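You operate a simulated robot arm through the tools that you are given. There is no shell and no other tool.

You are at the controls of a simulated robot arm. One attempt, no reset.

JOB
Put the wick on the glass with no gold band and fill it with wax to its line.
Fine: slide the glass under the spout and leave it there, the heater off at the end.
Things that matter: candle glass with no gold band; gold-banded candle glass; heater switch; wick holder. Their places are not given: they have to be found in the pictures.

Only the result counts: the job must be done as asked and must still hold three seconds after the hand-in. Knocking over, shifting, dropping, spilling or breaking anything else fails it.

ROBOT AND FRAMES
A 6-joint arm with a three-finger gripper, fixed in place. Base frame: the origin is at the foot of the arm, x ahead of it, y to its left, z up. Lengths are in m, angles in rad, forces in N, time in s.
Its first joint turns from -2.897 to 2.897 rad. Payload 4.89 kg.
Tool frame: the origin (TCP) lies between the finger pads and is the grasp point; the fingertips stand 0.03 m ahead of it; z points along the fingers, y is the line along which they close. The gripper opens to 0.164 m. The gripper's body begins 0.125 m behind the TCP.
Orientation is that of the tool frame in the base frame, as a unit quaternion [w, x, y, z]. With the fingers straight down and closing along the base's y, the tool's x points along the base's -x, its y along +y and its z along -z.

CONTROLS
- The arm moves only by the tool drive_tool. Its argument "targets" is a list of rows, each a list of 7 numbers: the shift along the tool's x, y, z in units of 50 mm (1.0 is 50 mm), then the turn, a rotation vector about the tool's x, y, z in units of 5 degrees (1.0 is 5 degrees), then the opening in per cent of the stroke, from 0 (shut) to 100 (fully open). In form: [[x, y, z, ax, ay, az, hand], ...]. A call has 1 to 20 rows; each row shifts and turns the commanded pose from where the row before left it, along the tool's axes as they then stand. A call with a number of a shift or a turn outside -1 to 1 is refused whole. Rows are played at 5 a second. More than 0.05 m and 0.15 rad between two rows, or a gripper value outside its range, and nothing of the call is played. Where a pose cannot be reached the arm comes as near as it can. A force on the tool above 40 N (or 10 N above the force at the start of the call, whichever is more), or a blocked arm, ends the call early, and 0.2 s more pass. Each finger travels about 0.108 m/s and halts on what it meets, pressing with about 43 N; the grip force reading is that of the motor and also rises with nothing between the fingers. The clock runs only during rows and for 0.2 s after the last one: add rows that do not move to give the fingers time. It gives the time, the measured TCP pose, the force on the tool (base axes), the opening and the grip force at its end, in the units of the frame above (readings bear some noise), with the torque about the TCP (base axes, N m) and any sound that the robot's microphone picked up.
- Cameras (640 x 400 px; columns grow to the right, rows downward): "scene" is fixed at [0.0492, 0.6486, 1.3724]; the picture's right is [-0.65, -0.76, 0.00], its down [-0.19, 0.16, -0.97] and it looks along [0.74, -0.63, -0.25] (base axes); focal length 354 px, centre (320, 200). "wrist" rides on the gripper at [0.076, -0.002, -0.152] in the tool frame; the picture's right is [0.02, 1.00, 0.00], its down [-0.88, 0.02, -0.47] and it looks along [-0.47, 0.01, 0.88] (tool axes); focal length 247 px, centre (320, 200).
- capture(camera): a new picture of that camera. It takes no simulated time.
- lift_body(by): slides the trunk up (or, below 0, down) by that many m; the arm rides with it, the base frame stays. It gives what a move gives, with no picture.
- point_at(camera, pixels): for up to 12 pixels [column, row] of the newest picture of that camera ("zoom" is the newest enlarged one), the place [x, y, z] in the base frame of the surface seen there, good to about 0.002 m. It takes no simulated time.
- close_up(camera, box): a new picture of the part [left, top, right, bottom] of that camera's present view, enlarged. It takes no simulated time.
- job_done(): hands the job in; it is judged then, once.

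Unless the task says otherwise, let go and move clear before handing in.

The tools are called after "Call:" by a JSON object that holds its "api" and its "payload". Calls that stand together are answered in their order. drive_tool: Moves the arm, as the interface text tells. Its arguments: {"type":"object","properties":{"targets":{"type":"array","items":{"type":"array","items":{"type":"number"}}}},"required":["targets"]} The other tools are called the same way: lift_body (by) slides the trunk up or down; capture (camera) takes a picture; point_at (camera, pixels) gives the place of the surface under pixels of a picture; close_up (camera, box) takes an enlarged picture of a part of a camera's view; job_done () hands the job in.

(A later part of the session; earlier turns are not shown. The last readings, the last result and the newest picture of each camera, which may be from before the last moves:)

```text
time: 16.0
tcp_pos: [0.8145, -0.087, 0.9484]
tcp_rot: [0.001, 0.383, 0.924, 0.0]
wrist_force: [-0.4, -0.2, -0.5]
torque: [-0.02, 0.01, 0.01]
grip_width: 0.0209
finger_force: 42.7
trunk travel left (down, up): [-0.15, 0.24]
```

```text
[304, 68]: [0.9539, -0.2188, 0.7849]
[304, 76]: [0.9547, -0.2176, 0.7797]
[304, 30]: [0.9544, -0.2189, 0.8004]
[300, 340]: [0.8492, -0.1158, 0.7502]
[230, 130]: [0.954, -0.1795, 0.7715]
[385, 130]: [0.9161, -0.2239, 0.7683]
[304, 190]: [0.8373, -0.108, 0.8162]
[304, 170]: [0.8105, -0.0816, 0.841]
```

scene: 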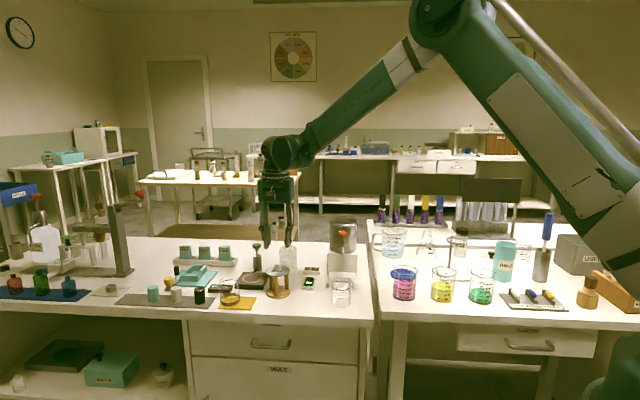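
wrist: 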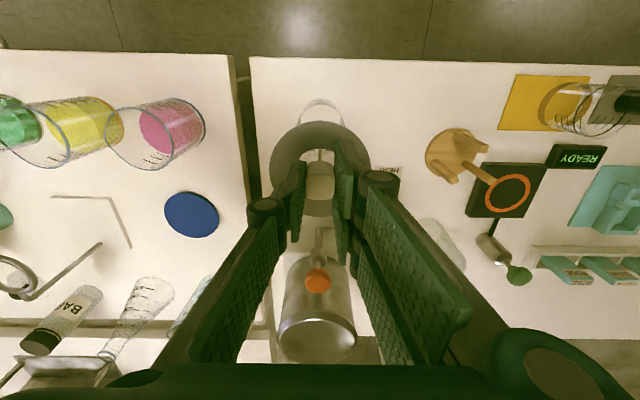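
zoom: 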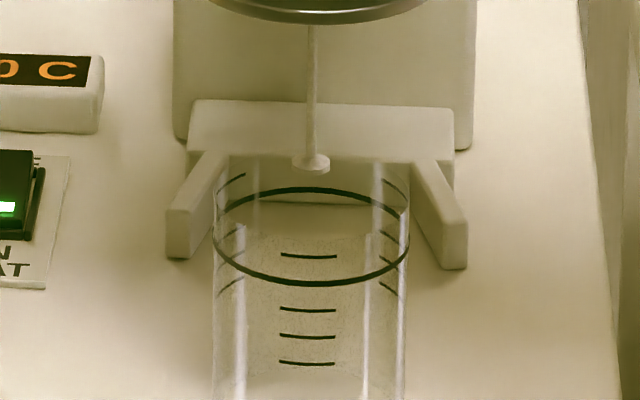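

The wick foot (zoom pixel (311,163), about (0.814,−0.085,0.84)) hangs centred over the glass. I'll lower it into the glass to just above seating height.

Call:
{"api": "drive_tool", "payload": {"targets": [[0.015, 0, 0.15, 0, 0, 0, 8], [0, 0, 0.25, 0, 0, 0, 8], [0, 0, 0.25, 0, 0, 0, 8], [0, 0, 0.25, 0, 0, 0, 8], [0, 0, 0.25, 0, 0, 0, 8], [0, 0, 0.2, 0, 0, 0, 8], [0, 0, 0.1, 0, 0, 0, 8], [0, 0, 0, 0, 0, 0, 8]]}}

Call:
{"api": "close_up", "payload": {"camera": "scene", "box": [322, 262, 362, 302]}}

Call:
{"api": "close_up", "payload": {"camera": "wrist", "box": [260, 60, 380, 160]}}

```text
time: 17.8
tcp_pos: [0.8135, -0.0853, 0.8749]
tcp_rot: [0.001, 0.383, 0.924, 0.001]
wrist_force: [0.6, 0.3, -0.7]
torque: [0.04, 0.02, -0.01]
grip_width: 0.0211
finger_force: 43.0
trunk travel left (down, up): [-0.15, 0.24]
```

```text
10.00 times, centred on (342, 282) of scene
```

zoom: 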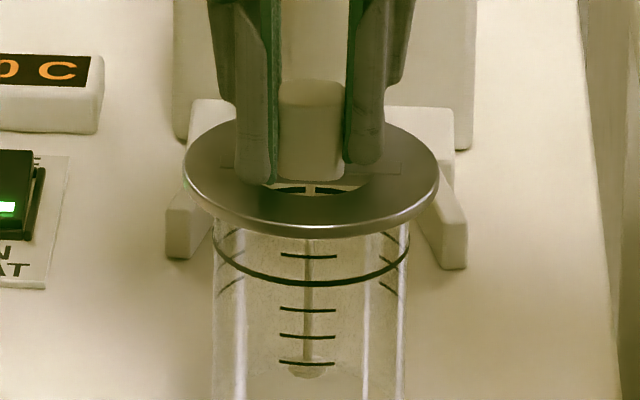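

```text
4.00 times, centred on (320, 110) of wrist
```

zoom: 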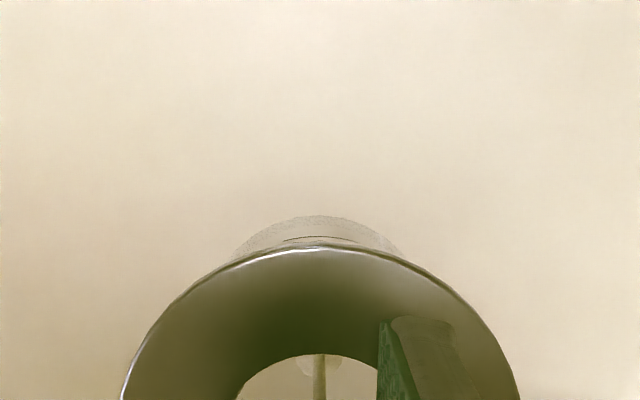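

The disc is centred on the glass (183–439 vs 213–409 in the zoom). I'll lower in small steps, watching the force.

Call:
{"api": "drive_tool", "payload": {"targets": [[0, 0, 0.03, 0, 0, 0, 8], [0, 0, 0.03, 0, 0, 0, 8], [0, 0, 0, 0, 0, 0, 8]]}}

Call:
{"api": "close_up", "payload": {"camera": "scene", "box": [322, 262, 362, 302]}}

```text
time: 18.6
tcp_pos: [0.8139, -0.0859, 0.8721]
tcp_rot: [0.0, 0.383, 0.924, 0.0]
wrist_force: [0.4, -0.4, -0.3]
torque: [-0.02, 0.0, 0.01]
grip_width: 0.0204
finger_force: 42.8
trunk travel left (down, up): [-0.15, 0.24]
```

```text
10.00 times, centred on (342, 282) of scene
```

zoom: 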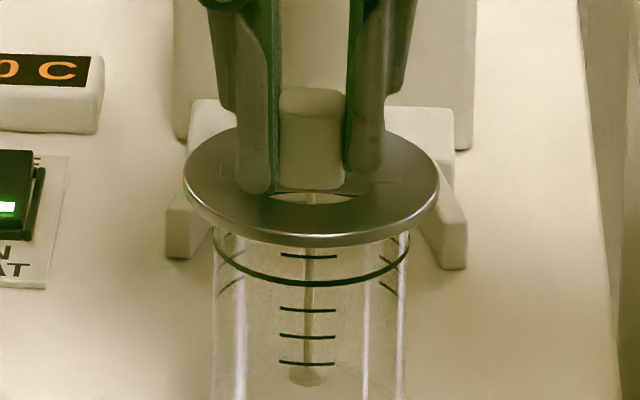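

Call:
{"api": "drive_tool", "payload": {"targets": [[0, 0, 0.02, 0, 0, 0, 8], [0, 0, 0.02, 0, 0, 0, 8], [0, 0, 0, 0, 0, 0, 8]]}}

Call:
{"api": "close_up", "payload": {"camera": "scene", "box": [322, 262, 362, 302]}}

```text
time: 19.4
tcp_pos: [0.8147, -0.0848, 0.8702]
tcp_rot: [0.0, 0.382, 0.924, 0.001]
wrist_force: [0.0, -1.7, 15.4]
torque: [0.22, 0.22, 0.01]
grip_width: 0.0207
finger_force: 42.6
trunk travel left (down, up): [-0.15, 0.24]
```

```text
10.00 times, centred on (342, 282) of scene
```

zoom: 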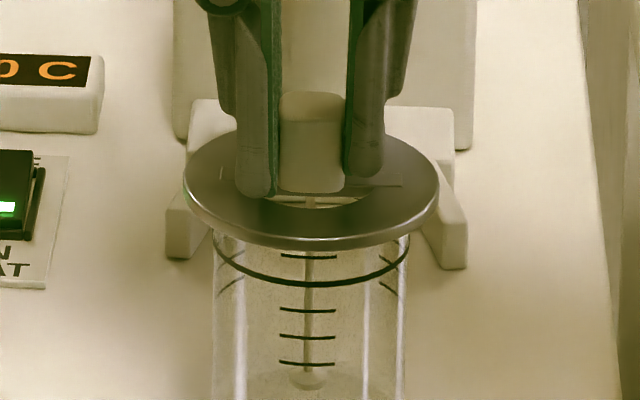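

Contact: 15 N upward means the disc is on the rim. I'll relieve the pressure by 0.8 mm, then open the fingers.

Call:
{"api": "drive_tool", "payload": {"targets": [[0, 0, -0.016, 0, 0, 0, 8], [0, 0, 0, 0, 0, 0, 8]]}}

```text
time: 20.0
tcp_pos: [0.8141, -0.0854, 0.8707]
tcp_rot: [0.0, 0.382, 0.924, 0.001]
wrist_force: [0.2, 0.5, 7.6]
torque: [0.17, 0.17, -0.01]
grip_width: 0.0204
finger_force: 43.5
trunk travel left (down, up): [-0.15, 0.24]
```

Call:
{"api": "drive_tool", "payload": {"targets": [[0, 0, -0.012, 0, 0, 0, 8], [0, 0, 0, 0, 0, 0, 8]]}}

```text
time: 20.6
tcp_pos: [0.8139, -0.0866, 0.8719]
tcp_rot: [0.0, 0.383, 0.924, 0.001]
wrist_force: [0.2, -0.1, -0.4]
torque: [0.01, 0.0, 0.03]
grip_width: 0.0206
finger_force: 42.9
trunk travel left (down, up): [-0.15, 0.24]
```

The force is back to zero, with the disc within a fraction of a mm of the rim. I'll open the fingers gently.

Call:
{"api": "drive_tool", "payload": {"targets": [[0, 0, 0, 0, 0, 0, 14], [0, 0, 0, 0, 0, 0, 18], [0, 0, 0, 0, 0, 0, 24], [0, 0, 0, 0, 0, 0, 32], [0, 0, 0, 0, 0, 0, 34]]}}

Call:
{"api": "close_up", "payload": {"camera": "scene", "box": [322, 262, 362, 302]}}

Call:
{"api": "close_up", "payload": {"camera": "wrist", "box": [260, 60, 380, 160]}}

```text
time: 21.8
tcp_pos: [0.8134, -0.0852, 0.8723]
tcp_rot: [0.0, 0.383, 0.924, 0.001]
wrist_force: [-0.6, 0.2, -0.5]
torque: [0.02, -0.01, 0.02]
grip_width: 0.0556
finger_force: 0.0
trunk travel left (down, up): [-0.15, 0.24]
```

```text
10.00 times, centred on (342, 282) of scene
```

zoom: 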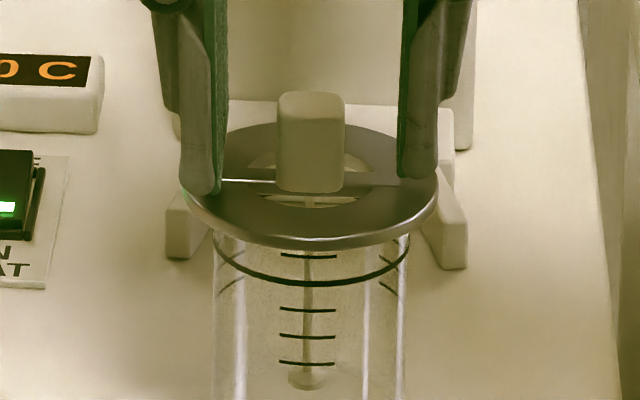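

```text
4.00 times, centred on (320, 110) of wrist
```

zoom: 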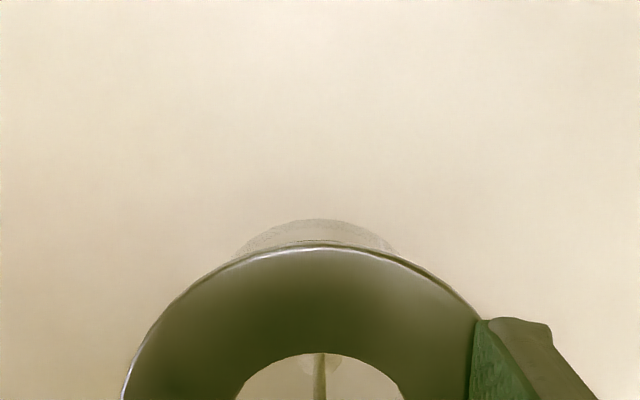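

The disc stayed level on the glass, centred, with the wick hanging inside. I'll rise straight up and then check heights.

Call:
{"api": "drive_tool", "payload": {"targets": [[0, 0, -0.2, 0, 0, 0, 34], [0, 0, -0.4, 0, 0, 0, 34], [0, 0, -0.6, 0, 0, 0, 34], [0, 0, -0.8, 0, 0, 0, 34], [0, 0, -0.8, 0, 0, 0, 34], [0, 0, 0, 0, 0, 0, 34]]}}

Call:
{"api": "capture", "payload": {"camera": "wrist"}}

Call:
{"api": "close_up", "payload": {"camera": "scene", "box": [312, 232, 372, 302]}}

Call:
{"api": "point_at", "payload": {"camera": "zoom", "pixels": [[312, 170], [312, 200], [312, 222], [240, 225], [380, 225], [312, 268], [312, 262], [330, 50], [330, 125], [312, 396], [345, 300], [312, 282]]}}

```text
time: 23.2
tcp_pos: [0.8132, -0.0847, 1.0125]
tcp_rot: [0.0, 0.382, 0.924, 0.001]
wrist_force: [-0.6, -0.5, 0.2]
torque: [-0.02, -0.08, -0.02]
grip_width: 0.0559
finger_force: 0.0
trunk travel left (down, up): [-0.15, 0.24]
```

```text
taken
```

wrist: 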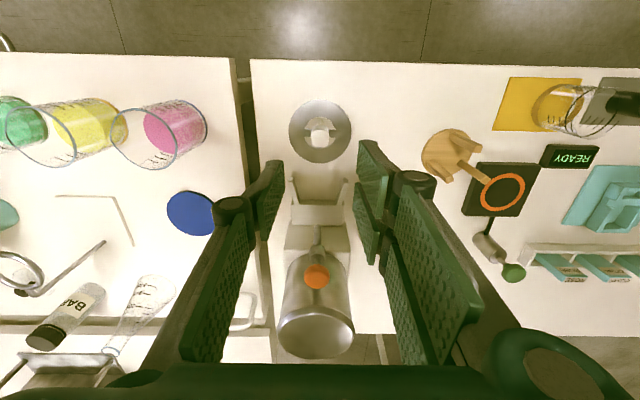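

```text
5.71 times, centred on (342, 267) of scene
```

zoom: 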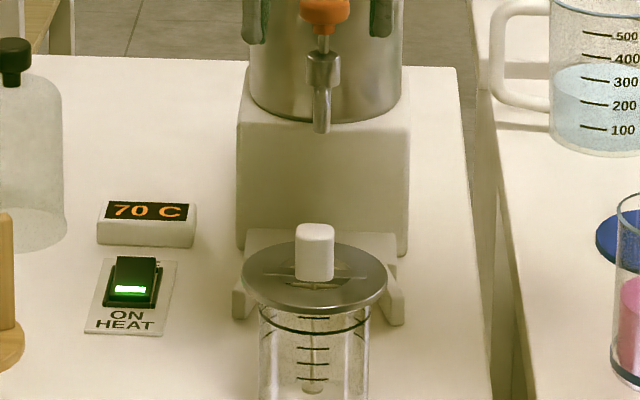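

```text
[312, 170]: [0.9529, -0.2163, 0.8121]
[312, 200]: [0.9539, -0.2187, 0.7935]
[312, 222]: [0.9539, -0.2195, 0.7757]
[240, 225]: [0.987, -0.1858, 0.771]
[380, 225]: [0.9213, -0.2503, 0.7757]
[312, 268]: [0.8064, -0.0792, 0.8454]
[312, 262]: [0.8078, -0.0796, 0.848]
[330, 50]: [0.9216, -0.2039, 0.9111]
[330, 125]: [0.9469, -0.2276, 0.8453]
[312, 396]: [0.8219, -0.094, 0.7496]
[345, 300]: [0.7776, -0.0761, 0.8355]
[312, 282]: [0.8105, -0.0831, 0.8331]
```

Call:
{"api": "close_up", "payload": {"camera": "wrist", "box": [275, 85, 365, 245]}}

Call:
{"api": "close_up", "payload": {"camera": "wrist", "box": [280, 90, 360, 170]}}

Call:
{"api": "point_at", "payload": {"camera": "zoom", "pixels": [[310, 60], [310, 345], [200, 200], [440, 200], [320, 200], [300, 190], [340, 190], [220, 200], [420, 200]]}}

```text
2.50 times, centred on (320, 165) of wrist
```

zoom: 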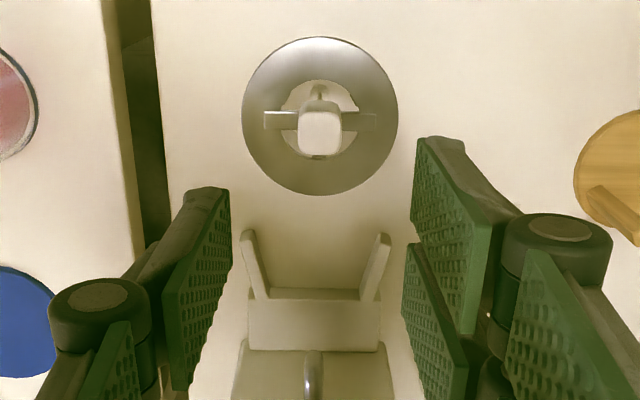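

```text
5.00 times, centred on (320, 130) of wrist
```

zoom: 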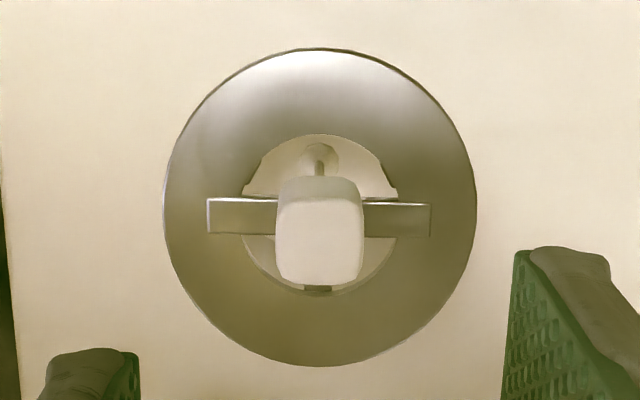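

```text
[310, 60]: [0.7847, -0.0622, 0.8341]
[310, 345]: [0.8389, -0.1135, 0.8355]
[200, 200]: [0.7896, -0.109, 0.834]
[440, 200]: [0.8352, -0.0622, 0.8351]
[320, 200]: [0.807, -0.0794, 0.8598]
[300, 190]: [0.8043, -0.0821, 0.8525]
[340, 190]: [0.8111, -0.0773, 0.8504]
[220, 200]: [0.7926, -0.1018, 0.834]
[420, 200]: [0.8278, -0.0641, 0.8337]
```

The disc sits centred at about (0.8137,−0.0869), top z≈0.835 and knob top ≈0.860, which clears the spout at 0.869. The disc overhangs the glass by about 9 mm, so I'll push low on the glass with the tool tilted 20° and the fingers set about 35 mm apart. First I'll move back and tilt.

Call:
{"api": "drive_tool", "payload": {"targets": [[0.34, 0, 0, 0, 0, 0, 28], [0.34, 0, 0, 0, 0, 0, 21.5], [0.34, -0.02, 0, 0, 0, 0, 21.5], [0.34, 0, 0, 0, 0, 0, 21.5], [0, 0, 0, 0, -1, 0, 21.5], [0, 0, 0, 0, -1, 0, 21.5], [0, 0, 0, 0, -1, 0, 21.5], [0, 0, 0, 0, -1, 0, 21.5], [0, 0, 0, 0, 0, 0, 21.5]]}}

Call:
{"api": "capture", "payload": {"camera": "wrist"}}

Call:
{"api": "capture", "payload": {"camera": "scene"}}

```text
time: 25.2
tcp_pos: [0.7638, -0.0385, 1.0134]
tcp_rot: [0.161, 0.377, 0.91, -0.066]
wrist_force: [0.2, -0.5, 0.9]
torque: [-0.01, -0.04, 0.01]
grip_width: 0.0352
finger_force: 0.1
trunk travel left (down, up): [-0.15, 0.24]
```

```text
taken
```

wrist: 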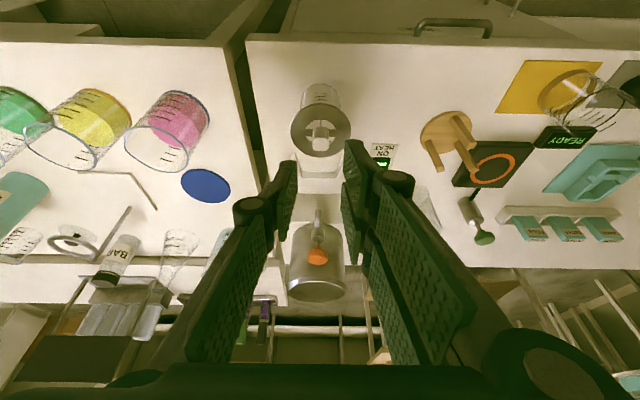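

```text
taken
```

scene: 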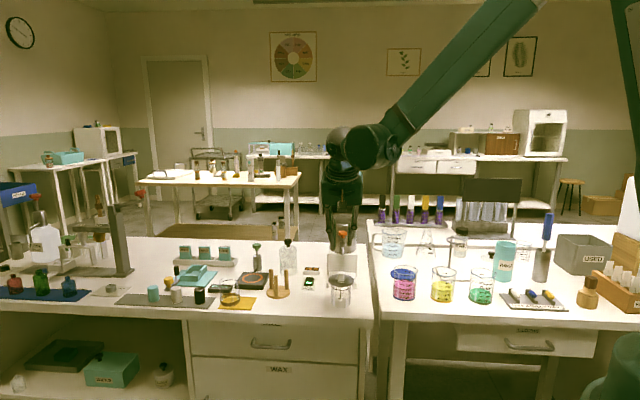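

The tilt is right (tool z = (0.24,−0.24,−0.94)), and the disc is centred between the fingers at column 320. I'll back off 10 mm more so the tips clear the disc edge, then descend partway.

Call:
{"api": "drive_tool", "payload": {"targets": [[0.188, 0, -0.068, 0, 0, 0, 21.5], [0.262, 0, 0.721, 0, 0, 0, 21.5], [0.262, 0, 0.721, 0, 0, 0, 21.5], [0.262, 0, 0.721, 0, 0, 0, 21.5], [0.262, 0, 0.721, 0, 0, 0, 21.5], [0, 0, 0, 0, 0, 0, 21.5]]}}

Call:
{"api": "capture", "payload": {"camera": "wrist"}}

Call:
{"api": "close_up", "payload": {"camera": "scene", "box": [302, 222, 382, 312]}}

```text
time: 26.6
tcp_pos: [0.7584, -0.0313, 0.8566]
tcp_rot: [0.161, 0.378, 0.909, -0.066]
wrist_force: [-0.2, 0.1, -0.2]
torque: [0.03, -0.01, -0.01]
grip_width: 0.0353
finger_force: 0.0
trunk travel left (down, up): [-0.15, 0.24]
```

```text
taken
```

wrist: 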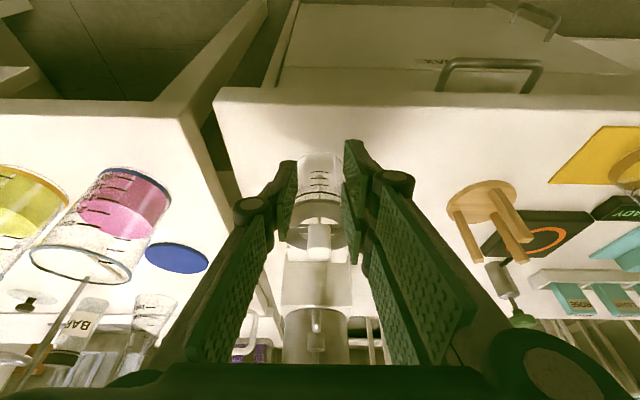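

```text
4.44 times, centred on (342, 267) of scene
```

zoom: 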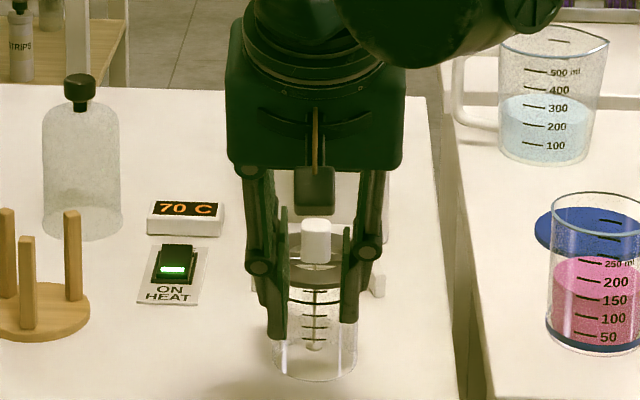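

The fingers straddle the glass's centre line (knob at zoom column 316, fingers midway at 317), with the tips at z≈0.824. I'll descend to pushing height.

Call:
{"api": "drive_tool", "payload": {"targets": [[0.152, 0, 0.417, 0, 0, 0, 21.5], [0.152, 0, 0.417, 0, 0, 0, 21.5], [0.152, 0, 0.417, 0, 0, 0, 21.5], [0, 0, 0, 0, 0, 0, 21.5]]}}

Call:
{"api": "capture", "payload": {"camera": "wrist"}}

Call:
{"api": "close_up", "payload": {"camera": "scene", "box": [302, 222, 382, 312]}}

Call:
{"api": "close_up", "payload": {"camera": "wrist", "box": [260, 130, 380, 270]}}

```text
time: 27.6
tcp_pos: [0.759, -0.0298, 0.7913]
tcp_rot: [0.16, 0.378, 0.91, -0.066]
wrist_force: [0.4, 0.3, -0.8]
torque: [-0.01, 0.01, 0.0]
grip_width: 0.0353
finger_force: 0.1
trunk travel left (down, up): [-0.15, 0.24]
```

```text
taken
```

wrist: 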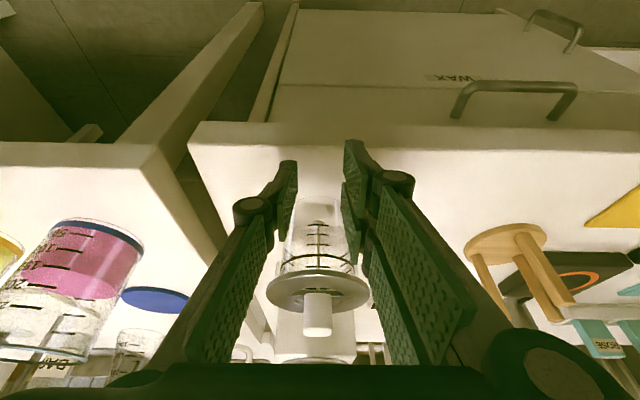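

```text
4.44 times, centred on (342, 267) of scene
```

zoom: 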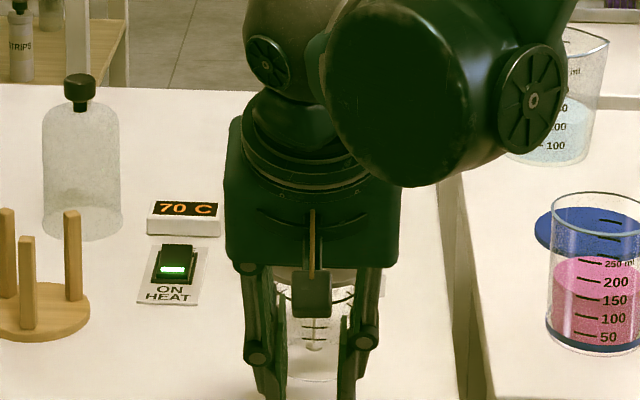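

```text
2.86 times, centred on (320, 200) of wrist
```

zoom: 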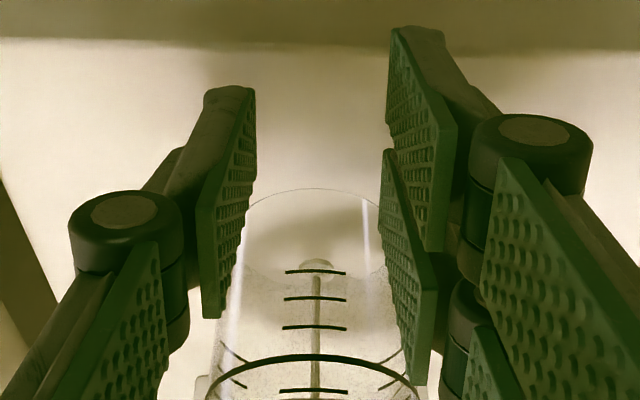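

Call:
{"api": "close_up", "payload": {"camera": "wrist", "box": [280, 180, 360, 240]}}

Call:
{"api": "close_up", "payload": {"camera": "wrist", "box": [250, 230, 390, 350]}}

```text
6.67 times, centred on (320, 210) of wrist
```

zoom: 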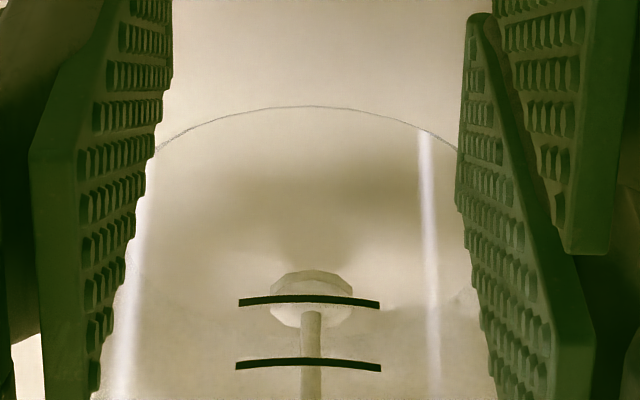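

```text
3.33 times, centred on (320, 290) of wrist
```

zoom: 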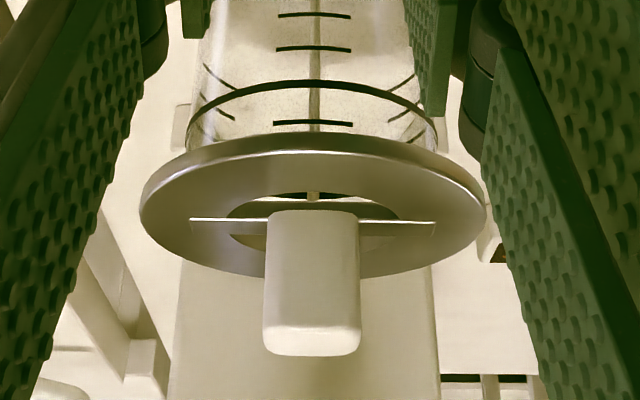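

The glass's marks and knob lie about 1 mm left (−w) of the finger midline. I'll correct that and approach to just short of contact.

Call:
{"api": "drive_tool", "payload": {"targets": [[-0.15, -0.026, 0.055, 0, 0, 0, 21.5], [-0.15, 0, 0.055, 0, 0, 0, 21.5], [-0.15, 0, 0.055, 0, 0, 0, 21.5], [0, 0, 0, 0, 0, 0, 21.5]]}}

Call:
{"api": "capture", "payload": {"camera": "wrist"}}

Call:
{"api": "close_up", "payload": {"camera": "wrist", "box": [270, 150, 370, 240]}}

```text
time: 28.6
tcp_pos: [0.7753, -0.0476, 0.7922]
tcp_rot: [0.161, 0.377, 0.91, -0.066]
wrist_force: [0.1, 0.0, 0.6]
torque: [0.04, 0.0, 0.01]
grip_width: 0.0355
finger_force: 0.0
trunk travel left (down, up): [-0.15, 0.24]
```

```text
taken
```

wrist: 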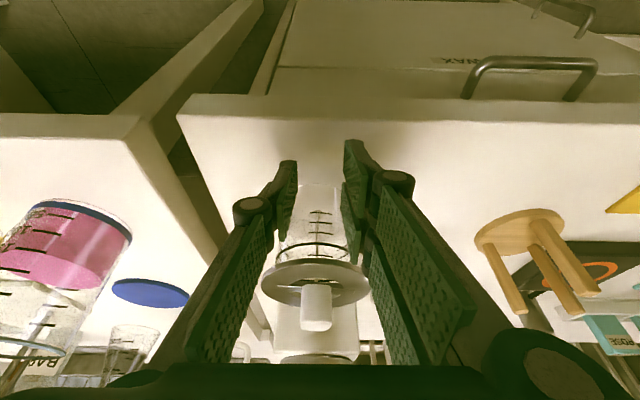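

```text
4.44 times, centred on (320, 195) of wrist
```

zoom: 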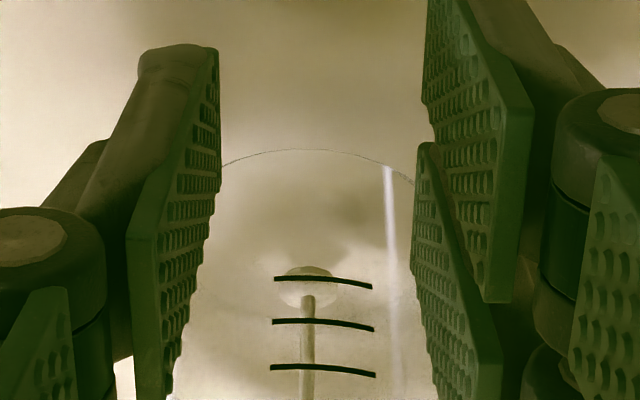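

Call:
{"api": "close_up", "payload": {"camera": "wrist", "box": [255, 225, 375, 345]}}

Call:
{"api": "close_up", "payload": {"camera": "scene", "box": [312, 232, 372, 312]}}

```text
3.33 times, centred on (315, 285) of wrist
```

zoom: 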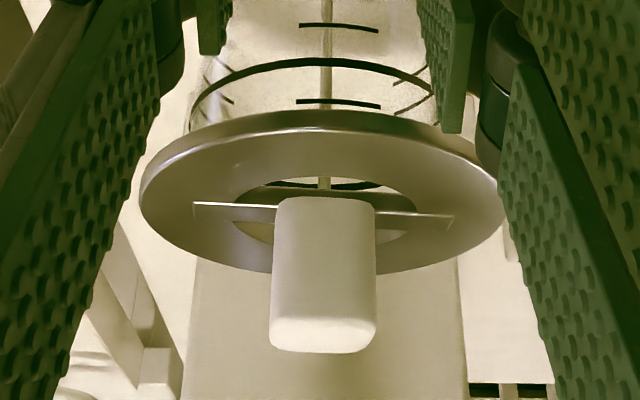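

```text
5.00 times, centred on (342, 272) of scene
```

zoom: 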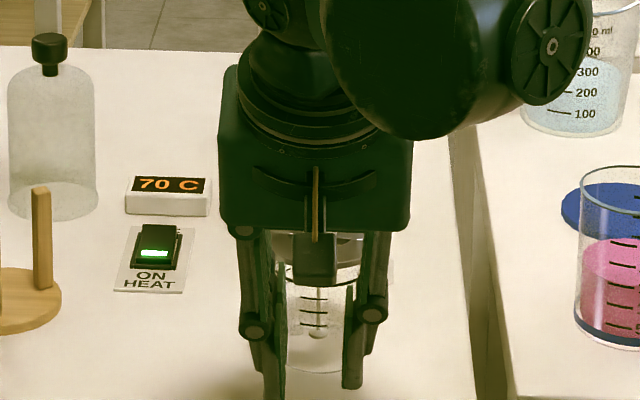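

The bar and marks now look about 5° rotated. The +w side of the hand evidently has two finger pads (pixels (350,140) and (345,180)) against one on the −w side, so it touched first. I'll measure the finger geometry and the glass before going further.

Call:
{"api": "close_up", "payload": {"camera": "wrist", "box": [260, 130, 380, 230]}}

Call:
{"api": "point_at", "payload": {"camera": "zoom", "pixels": [[130, 130], [155, 130], [140, 200], [170, 200], [115, 300], [370, 60], [385, 100], [440, 230], [355, 190], [355, 260], [410, 330], [350, 165]]}}

```text
4.00 times, centred on (320, 180) of wrist
```

zoom: 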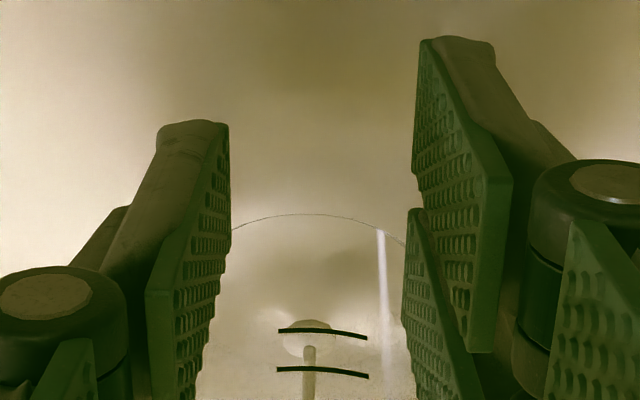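

```text
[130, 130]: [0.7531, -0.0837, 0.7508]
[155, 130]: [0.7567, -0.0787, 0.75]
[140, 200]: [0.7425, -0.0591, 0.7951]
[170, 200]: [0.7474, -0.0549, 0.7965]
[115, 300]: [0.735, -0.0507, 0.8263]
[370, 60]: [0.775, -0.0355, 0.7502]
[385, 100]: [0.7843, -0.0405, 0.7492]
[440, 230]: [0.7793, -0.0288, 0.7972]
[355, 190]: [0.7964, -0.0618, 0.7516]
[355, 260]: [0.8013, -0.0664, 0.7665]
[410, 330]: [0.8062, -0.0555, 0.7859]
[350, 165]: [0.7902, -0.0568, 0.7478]
```

The hand has three fingers: one on the −y side and a pair on the +y side whose front finger reaches about 20 mm farther forward. That finger nudged the glass. I'll back straight off and rise so I can re-measure the glass.

Call:
{"api": "drive_tool", "payload": {"targets": [[0.188, 0, -0.068, 0, 0, 0, 21.5], [0.376, 0, -0.137, 0, 0, 0, 21.5], [0.188, 0, -0.068, 0, 0, 0, 21.5], [-0.171, 0, -0.47, 0, 0, 0, 21.5], [-0.29, 0, -0.8, 0, 0, 0, 21.5], [-0.29, 0, -0.8, 0, 0, 0, 21.5], [-0.29, 0, -0.8, 0, 0, 0, 21.5], [-0.29, 0, -0.8, 0, 0, 0, 21.5], [0, 0, 0, 0, 0, 0, 21.5]]}}

Call:
{"api": "capture", "payload": {"camera": "wrist"}}

Call:
{"api": "close_up", "payload": {"camera": "scene", "box": [312, 242, 372, 312]}}

```text
time: 30.6
tcp_pos: [0.7459, -0.0188, 0.9877]
tcp_rot: [0.16, 0.377, 0.91, -0.066]
wrist_force: [-0.6, 1.1, 0.9]
torque: [0.04, -0.07, 0.01]
grip_width: 0.0351
finger_force: 0.1
trunk travel left (down, up): [-0.15, 0.24]
```

```text
taken
```

wrist: 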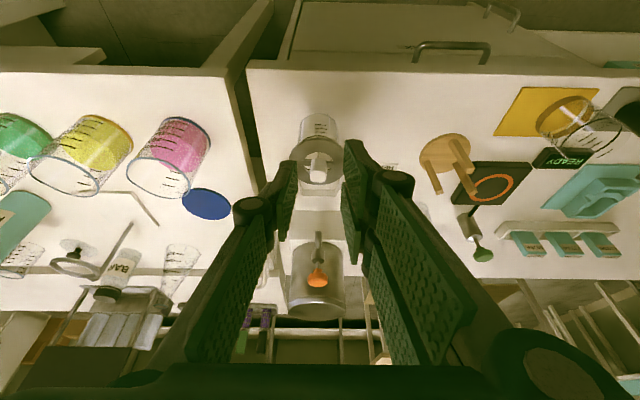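

```text
5.71 times, centred on (342, 277) of scene
```

zoom: 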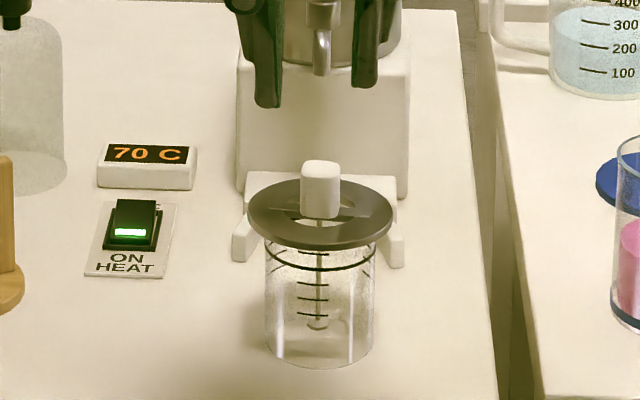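

Call:
{"api": "close_up", "payload": {"camera": "wrist", "box": [285, 105, 355, 195]}}

Call:
{"api": "point_at", "payload": {"camera": "zoom", "pixels": [[205, 230], [415, 230], [320, 155], [310, 325], [240, 300], [390, 300], [230, 190], [400, 190]]}}

Call:
{"api": "close_up", "payload": {"camera": "scene", "box": [322, 262, 362, 312]}}

Call:
{"api": "point_at", "payload": {"camera": "zoom", "pixels": [[322, 70], [322, 100], [220, 90], [420, 90], [322, 120], [250, 65], [330, 330], [330, 320], [330, 340], [300, 385], [400, 75], [240, 100]]}}

```text
4.44 times, centred on (320, 150) of wrist
```

zoom: 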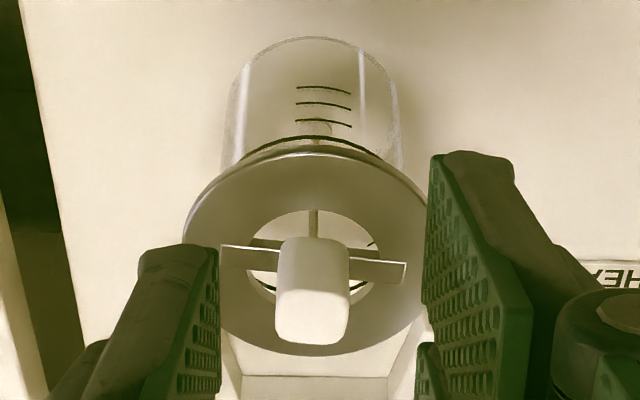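

```text
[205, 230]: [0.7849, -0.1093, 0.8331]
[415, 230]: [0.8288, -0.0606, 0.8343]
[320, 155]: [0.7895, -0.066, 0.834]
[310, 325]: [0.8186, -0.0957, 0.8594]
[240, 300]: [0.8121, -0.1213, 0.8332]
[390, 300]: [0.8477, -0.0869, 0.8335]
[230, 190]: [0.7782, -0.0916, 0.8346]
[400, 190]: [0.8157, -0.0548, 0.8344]
```

```text
8.00 times, centred on (342, 287) of scene
```

zoom: 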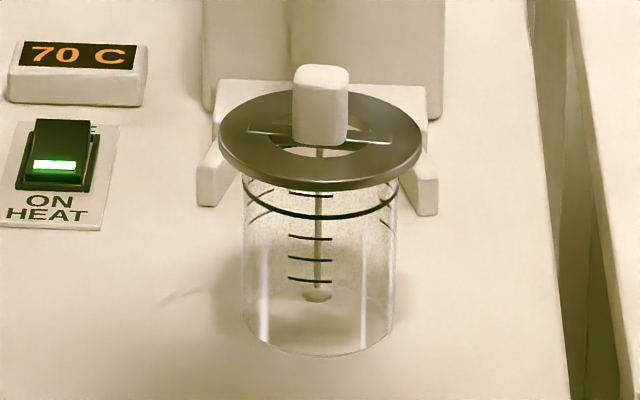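

```text
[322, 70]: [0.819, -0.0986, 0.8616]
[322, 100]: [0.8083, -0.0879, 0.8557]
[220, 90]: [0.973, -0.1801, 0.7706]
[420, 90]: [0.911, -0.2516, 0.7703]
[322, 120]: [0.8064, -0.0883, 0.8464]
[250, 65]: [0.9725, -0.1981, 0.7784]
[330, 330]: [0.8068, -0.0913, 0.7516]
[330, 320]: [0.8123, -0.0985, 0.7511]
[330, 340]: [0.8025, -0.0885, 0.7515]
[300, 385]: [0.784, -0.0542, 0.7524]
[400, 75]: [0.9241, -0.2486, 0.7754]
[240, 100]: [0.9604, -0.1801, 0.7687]
```

The glass moved only a few mm, to about u 0.644, w 0.5105, with its disc still centred on it. I'll roll the tool −30° about its own axis so the thumb and the pair's front finger meet the glass evenly. Then I'll realign and descend partway.

Call:
{"api": "drive_tool", "payload": {"targets": [[0, 0, 0, 0, 0, -1, 21.5], [0, 0, 0, 0, 0, -1, 21.5], [0, 0, 0, 0, 0, -1, 21.5], [0, 0, 0, 0, 0, -1, 21.5], [0, 0, 0, 0, 0, -1, 21.5], [0, 0, 0, 0, 0, -1, 21.5], [0.15, -0.26, 0, 0, 0, 0, 21.5], [0.237, 0.137, 0.752, 0, 0, 0, 21.5], [0.237, 0.137, 0.752, 0, 0, 0, 21.5], [0.237, 0.137, 0.752, 0, 0, 0, 21.5], [0, 0, 0, 0, 0, 0, 21.5]]}}

Call:
{"api": "capture", "payload": {"camera": "wrist"}}

Call:
{"api": "capture", "payload": {"camera": "scene"}}

```text
time: 33.0
tcp_pos: [0.736, -0.0309, 0.867]
tcp_rot: [0.138, 0.129, 0.976, -0.105]
wrist_force: [0.3, 0.5, -1.0]
torque: [0.02, 0.05, 0.0]
grip_width: 0.0353
finger_force: 0.0
trunk travel left (down, up): [-0.15, 0.24]
```

```text
taken
```

wrist: 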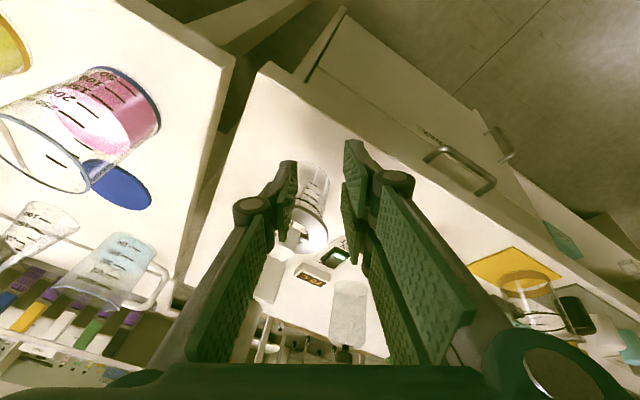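

```text
taken
```

scene: 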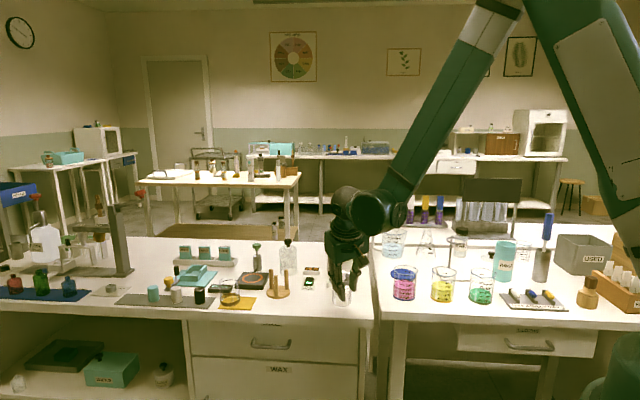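

The orientation is as planned. Before descending I'll check the neighbouring beaker's clearance and the finger gap against the glass.

Call:
{"api": "point_at", "payload": {"camera": "scene", "pixels": [[403, 290], [403, 272], [388, 245], [370, 210], [345, 295], [330, 285]]}}

Call:
{"api": "close_up", "payload": {"camera": "scene", "box": [302, 222, 422, 322]}}

Call:
{"api": "close_up", "payload": {"camera": "wrist", "box": [260, 130, 380, 260]}}

```text
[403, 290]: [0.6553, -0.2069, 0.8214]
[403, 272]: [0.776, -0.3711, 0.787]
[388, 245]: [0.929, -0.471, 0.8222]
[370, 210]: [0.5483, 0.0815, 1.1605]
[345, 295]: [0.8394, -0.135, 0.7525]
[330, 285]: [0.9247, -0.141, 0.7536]
```

```text
4.00 times, centred on (362, 272) of scene
```

zoom: 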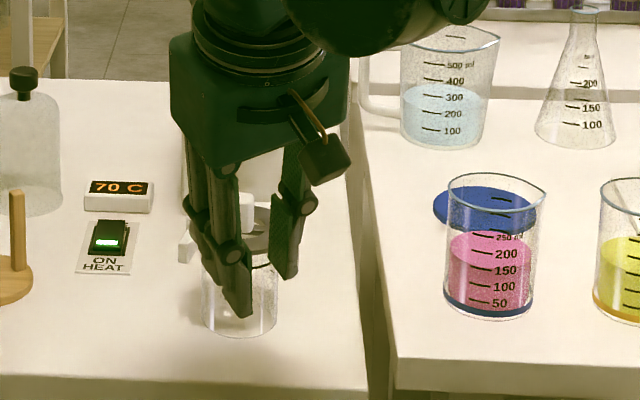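

```text
3.08 times, centred on (320, 195) of wrist
```

zoom: 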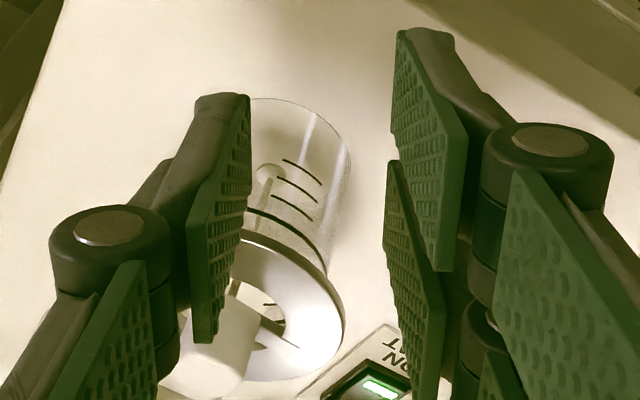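

All clear: the pink beaker is well away, at (0.655,−0.207). I'll descend to pushing height, z≈0.80.

Call:
{"api": "drive_tool", "payload": {"targets": [[0.132, 0.076, 0.42, 0, 0, 0, 21.5], [0.132, 0.076, 0.42, 0, 0, 0, 21.5], [0.132, 0.076, 0.42, 0, 0, 0, 21.5], [0, 0, 0, 0, 0, 0, 21.5]]}}

Call:
{"api": "close_up", "payload": {"camera": "wrist", "box": [250, 130, 390, 310]}}

Call:
{"api": "close_up", "payload": {"camera": "scene", "box": [302, 232, 402, 322]}}

```text
time: 34.0
tcp_pos: [0.7354, -0.0311, 0.7992]
tcp_rot: [0.139, 0.128, 0.976, -0.105]
wrist_force: [-0.1, 0.5, -0.1]
torque: [0.0, 0.02, 0.01]
grip_width: 0.0354
finger_force: 0.0
trunk travel left (down, up): [-0.15, 0.24]
```

```text
2.22 times, centred on (320, 220) of wrist
```

zoom: 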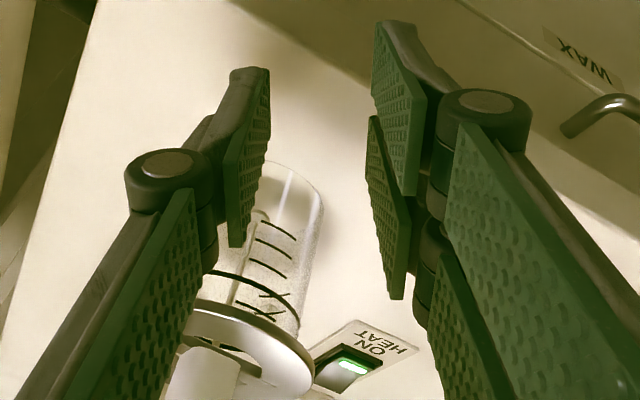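

```text
4.44 times, centred on (352, 277) of scene
```

zoom: 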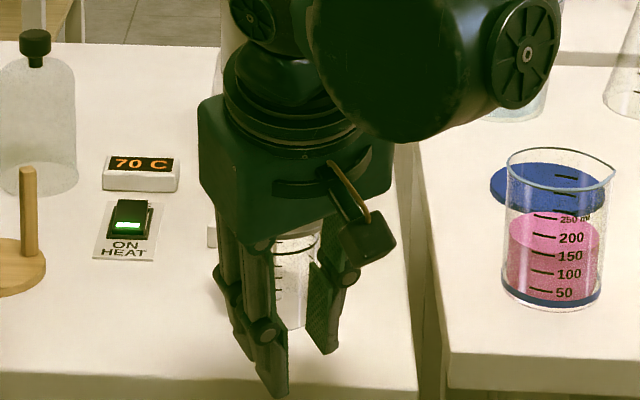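

Call:
{"api": "drive_tool", "payload": {"targets": [[-0.173, -0.077, 0.068, 0, 0, 0, 21.5], [-0.163, -0.094, 0.068, 0, 0, 0, 21.5], [-0.163, -0.094, 0.068, 0, 0, 0, 21.5], [-0.082, -0.047, 0.034, 0, 0, 0, 21.5], [0, 0, 0, 0, 0, 0, 21.5]]}}

Call:
{"api": "close_up", "payload": {"camera": "wrist", "box": [250, 130, 390, 310]}}

Call:
{"api": "close_up", "payload": {"camera": "wrist", "box": [280, 150, 370, 230]}}

```text
time: 35.2
tcp_pos: [0.7607, -0.0546, 0.8]
tcp_rot: [0.138, 0.128, 0.976, -0.105]
wrist_force: [0.6, 0.0, 0.1]
torque: [0.0, -0.02, 0.02]
grip_width: 0.0355
finger_force: 0.1
trunk travel left (down, up): [-0.15, 0.24]
```

```text
2.22 times, centred on (320, 220) of wrist
```

zoom: 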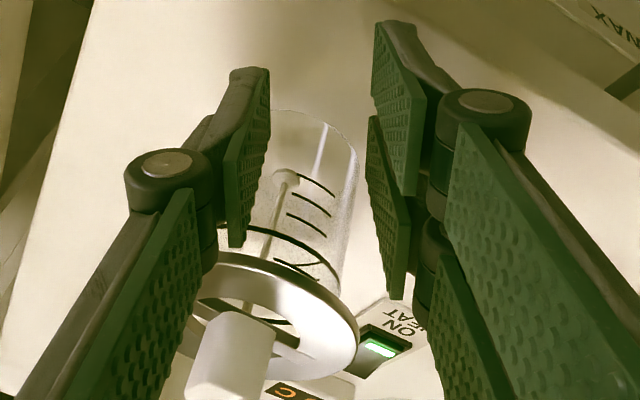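

```text
5.00 times, centred on (325, 190) of wrist
```

zoom: 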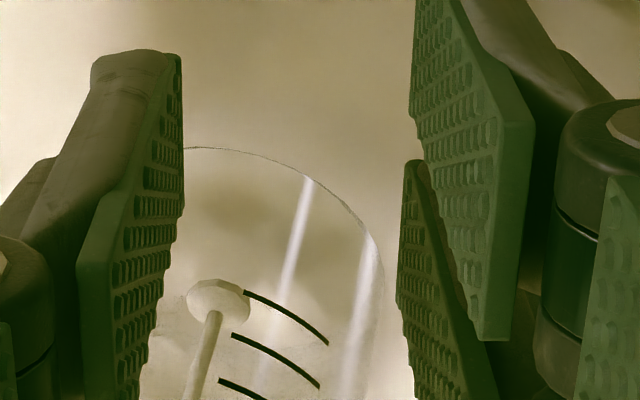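

Call:
{"api": "drive_tool", "payload": {"targets": [[-0.065, -0.038, 0.027, 0, 0, 0, 21.5], [-0.065, -0.038, 0.027, 0, 0, 0, 21.5], [0, 0, 0, 0, 0, 0, 21.5]]}}

Call:
{"api": "close_up", "payload": {"camera": "wrist", "box": [250, 130, 390, 310]}}

Call:
{"api": "close_up", "payload": {"camera": "wrist", "box": [280, 150, 370, 230]}}

```text
time: 36.0
tcp_pos: [0.7665, -0.0608, 0.8004]
tcp_rot: [0.139, 0.128, 0.976, -0.105]
wrist_force: [0.2, 0.4, -0.2]
torque: [0.0, 0.03, 0.01]
grip_width: 0.0354
finger_force: 0.1
trunk travel left (down, up): [-0.15, 0.24]
```

```text
2.22 times, centred on (320, 220) of wrist
```

zoom: 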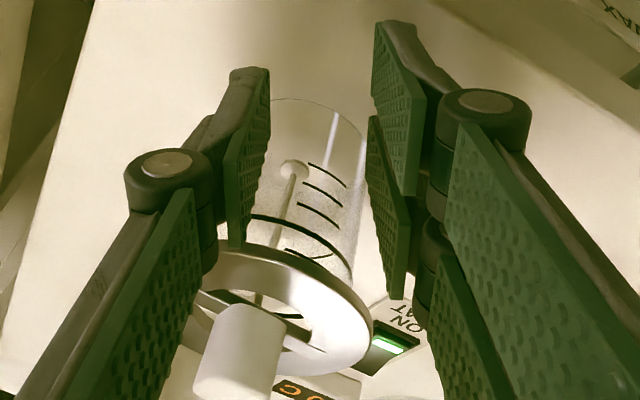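

```text
5.00 times, centred on (325, 190) of wrist
```

zoom: 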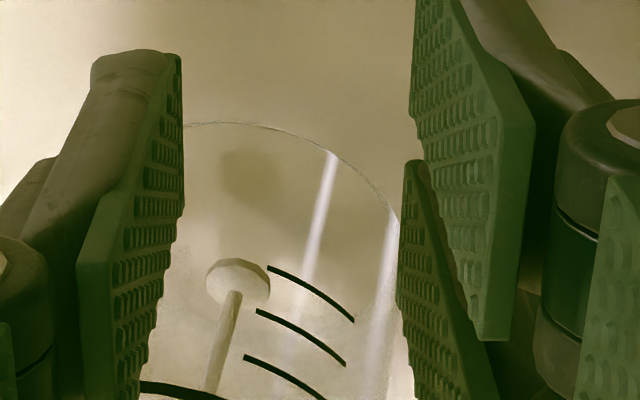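

No rotation yet (the mark slopes are unchanged). I'll creep forward 3 mm at a time to find first contact.

Call:
{"api": "drive_tool", "payload": {"targets": [[-0.049, -0.028, 0.0205, 0, 0, 0, 21.5], [0, 0, 0, 0, 0, 0, 21.5]]}}

Call:
{"api": "close_up", "payload": {"camera": "wrist", "box": [280, 150, 370, 230]}}

```text
time: 36.6
tcp_pos: [0.7699, -0.0626, 0.7997]
tcp_rot: [0.138, 0.128, 0.977, -0.105]
wrist_force: [-0.5, 0.3, 0.0]
torque: [0.02, 0.02, -0.01]
grip_width: 0.0356
finger_force: 0.2
trunk travel left (down, up): [-0.15, 0.24]
```

```text
5.00 times, centred on (325, 190) of wrist
```

zoom: 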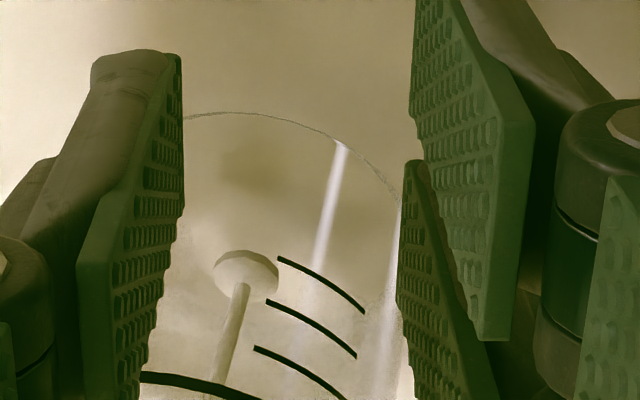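

Call:
{"api": "drive_tool", "payload": {"targets": [[-0.049, -0.028, 0.0205, 0, 0, 0, 21.5], [0, 0, 0, 0, 0, 0, 21.5]]}}

Call:
{"api": "close_up", "payload": {"camera": "wrist", "box": [280, 150, 370, 230]}}

```text
time: 37.2
tcp_pos: [0.7704, -0.0651, 0.8002]
tcp_rot: [0.138, 0.129, 0.976, -0.105]
wrist_force: [-0.2, 0.1, 0.5]
torque: [0.0, -0.02, 0.02]
grip_width: 0.0351
finger_force: 0.1
trunk travel left (down, up): [-0.15, 0.24]
```

```text
5.00 times, centred on (325, 190) of wrist
```

zoom: 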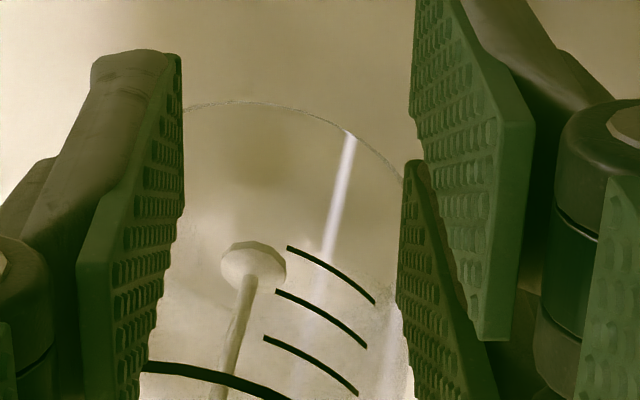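

Call:
{"api": "drive_tool", "payload": {"targets": [[-0.049, -0.028, 0.0205, 0, 0, 0, 21.5], [0, 0, 0, 0, 0, 0, 21.5]]}}

Call:
{"api": "close_up", "payload": {"camera": "wrist", "box": [280, 150, 370, 230]}}

```text
time: 37.8
tcp_pos: [0.7734, -0.0673, 0.8001]
tcp_rot: [0.138, 0.129, 0.976, -0.105]
wrist_force: [0.4, -0.9, -0.9]
torque: [0.0, -0.01, -0.03]
grip_width: 0.0355
finger_force: 0.1
trunk travel left (down, up): [-0.15, 0.24]
```

```text
5.00 times, centred on (325, 190) of wrist
```

zoom: 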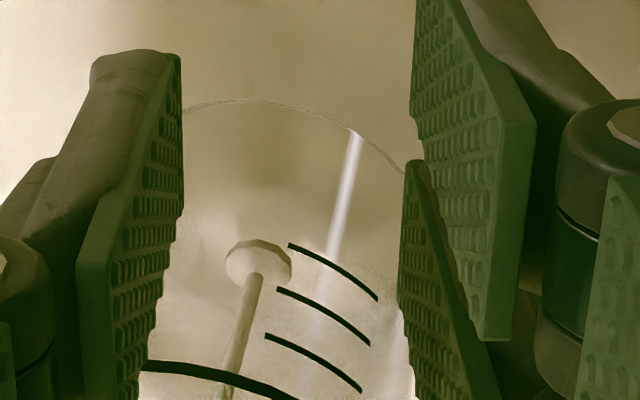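

The marks barely moved relative to the fingers this time, so both fingers now touch the glass, and it isn't rotating. I'll push on 20 mm and check.

Call:
{"api": "drive_tool", "payload": {"targets": [[-0.0814, -0.047, 0.0342, 0, 0, 0, 21.5], [-0.0814, -0.047, 0.0342, 0, 0, 0, 21.5], [-0.0814, -0.047, 0.0342, 0, 0, 0, 21.5], [-0.0814, -0.047, 0.0342, 0, 0, 0, 21.5], [0, 0, 0, 0, 0, 0, 21.5]]}}

Call:
{"api": "close_up", "payload": {"camera": "wrist", "box": [280, 150, 370, 230]}}

Call:
{"api": "capture", "payload": {"camera": "wrist"}}

```text
time: 39.0
tcp_pos: [0.7872, -0.0817, 0.8021]
tcp_rot: [0.139, 0.128, 0.976, -0.105]
wrist_force: [0.0, 0.9, 0.1]
torque: [0.02, 0.0, 0.07]
grip_width: 0.0355
finger_force: 0.3
trunk travel left (down, up): [-0.15, 0.24]
```

```text
5.00 times, centred on (325, 190) of wrist
```

zoom: 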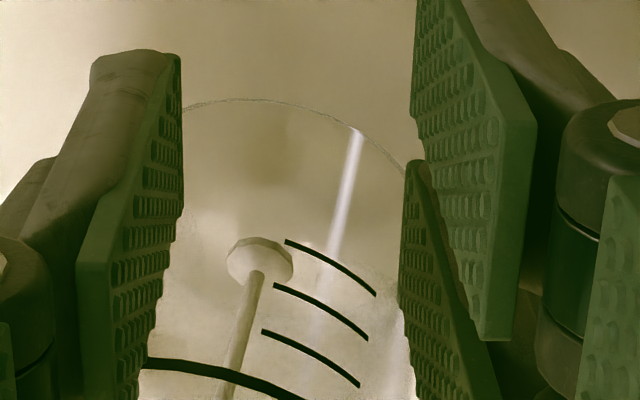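

```text
taken
```

wrist: 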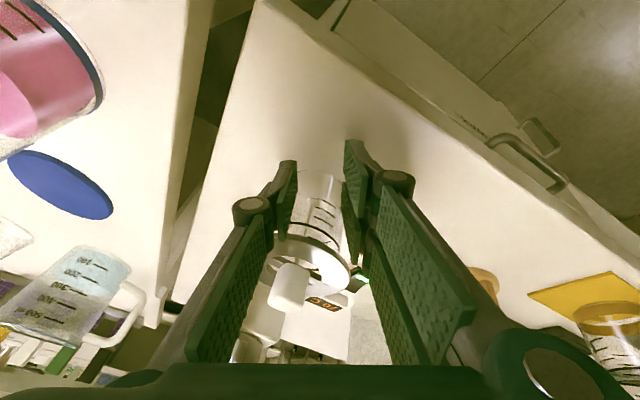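

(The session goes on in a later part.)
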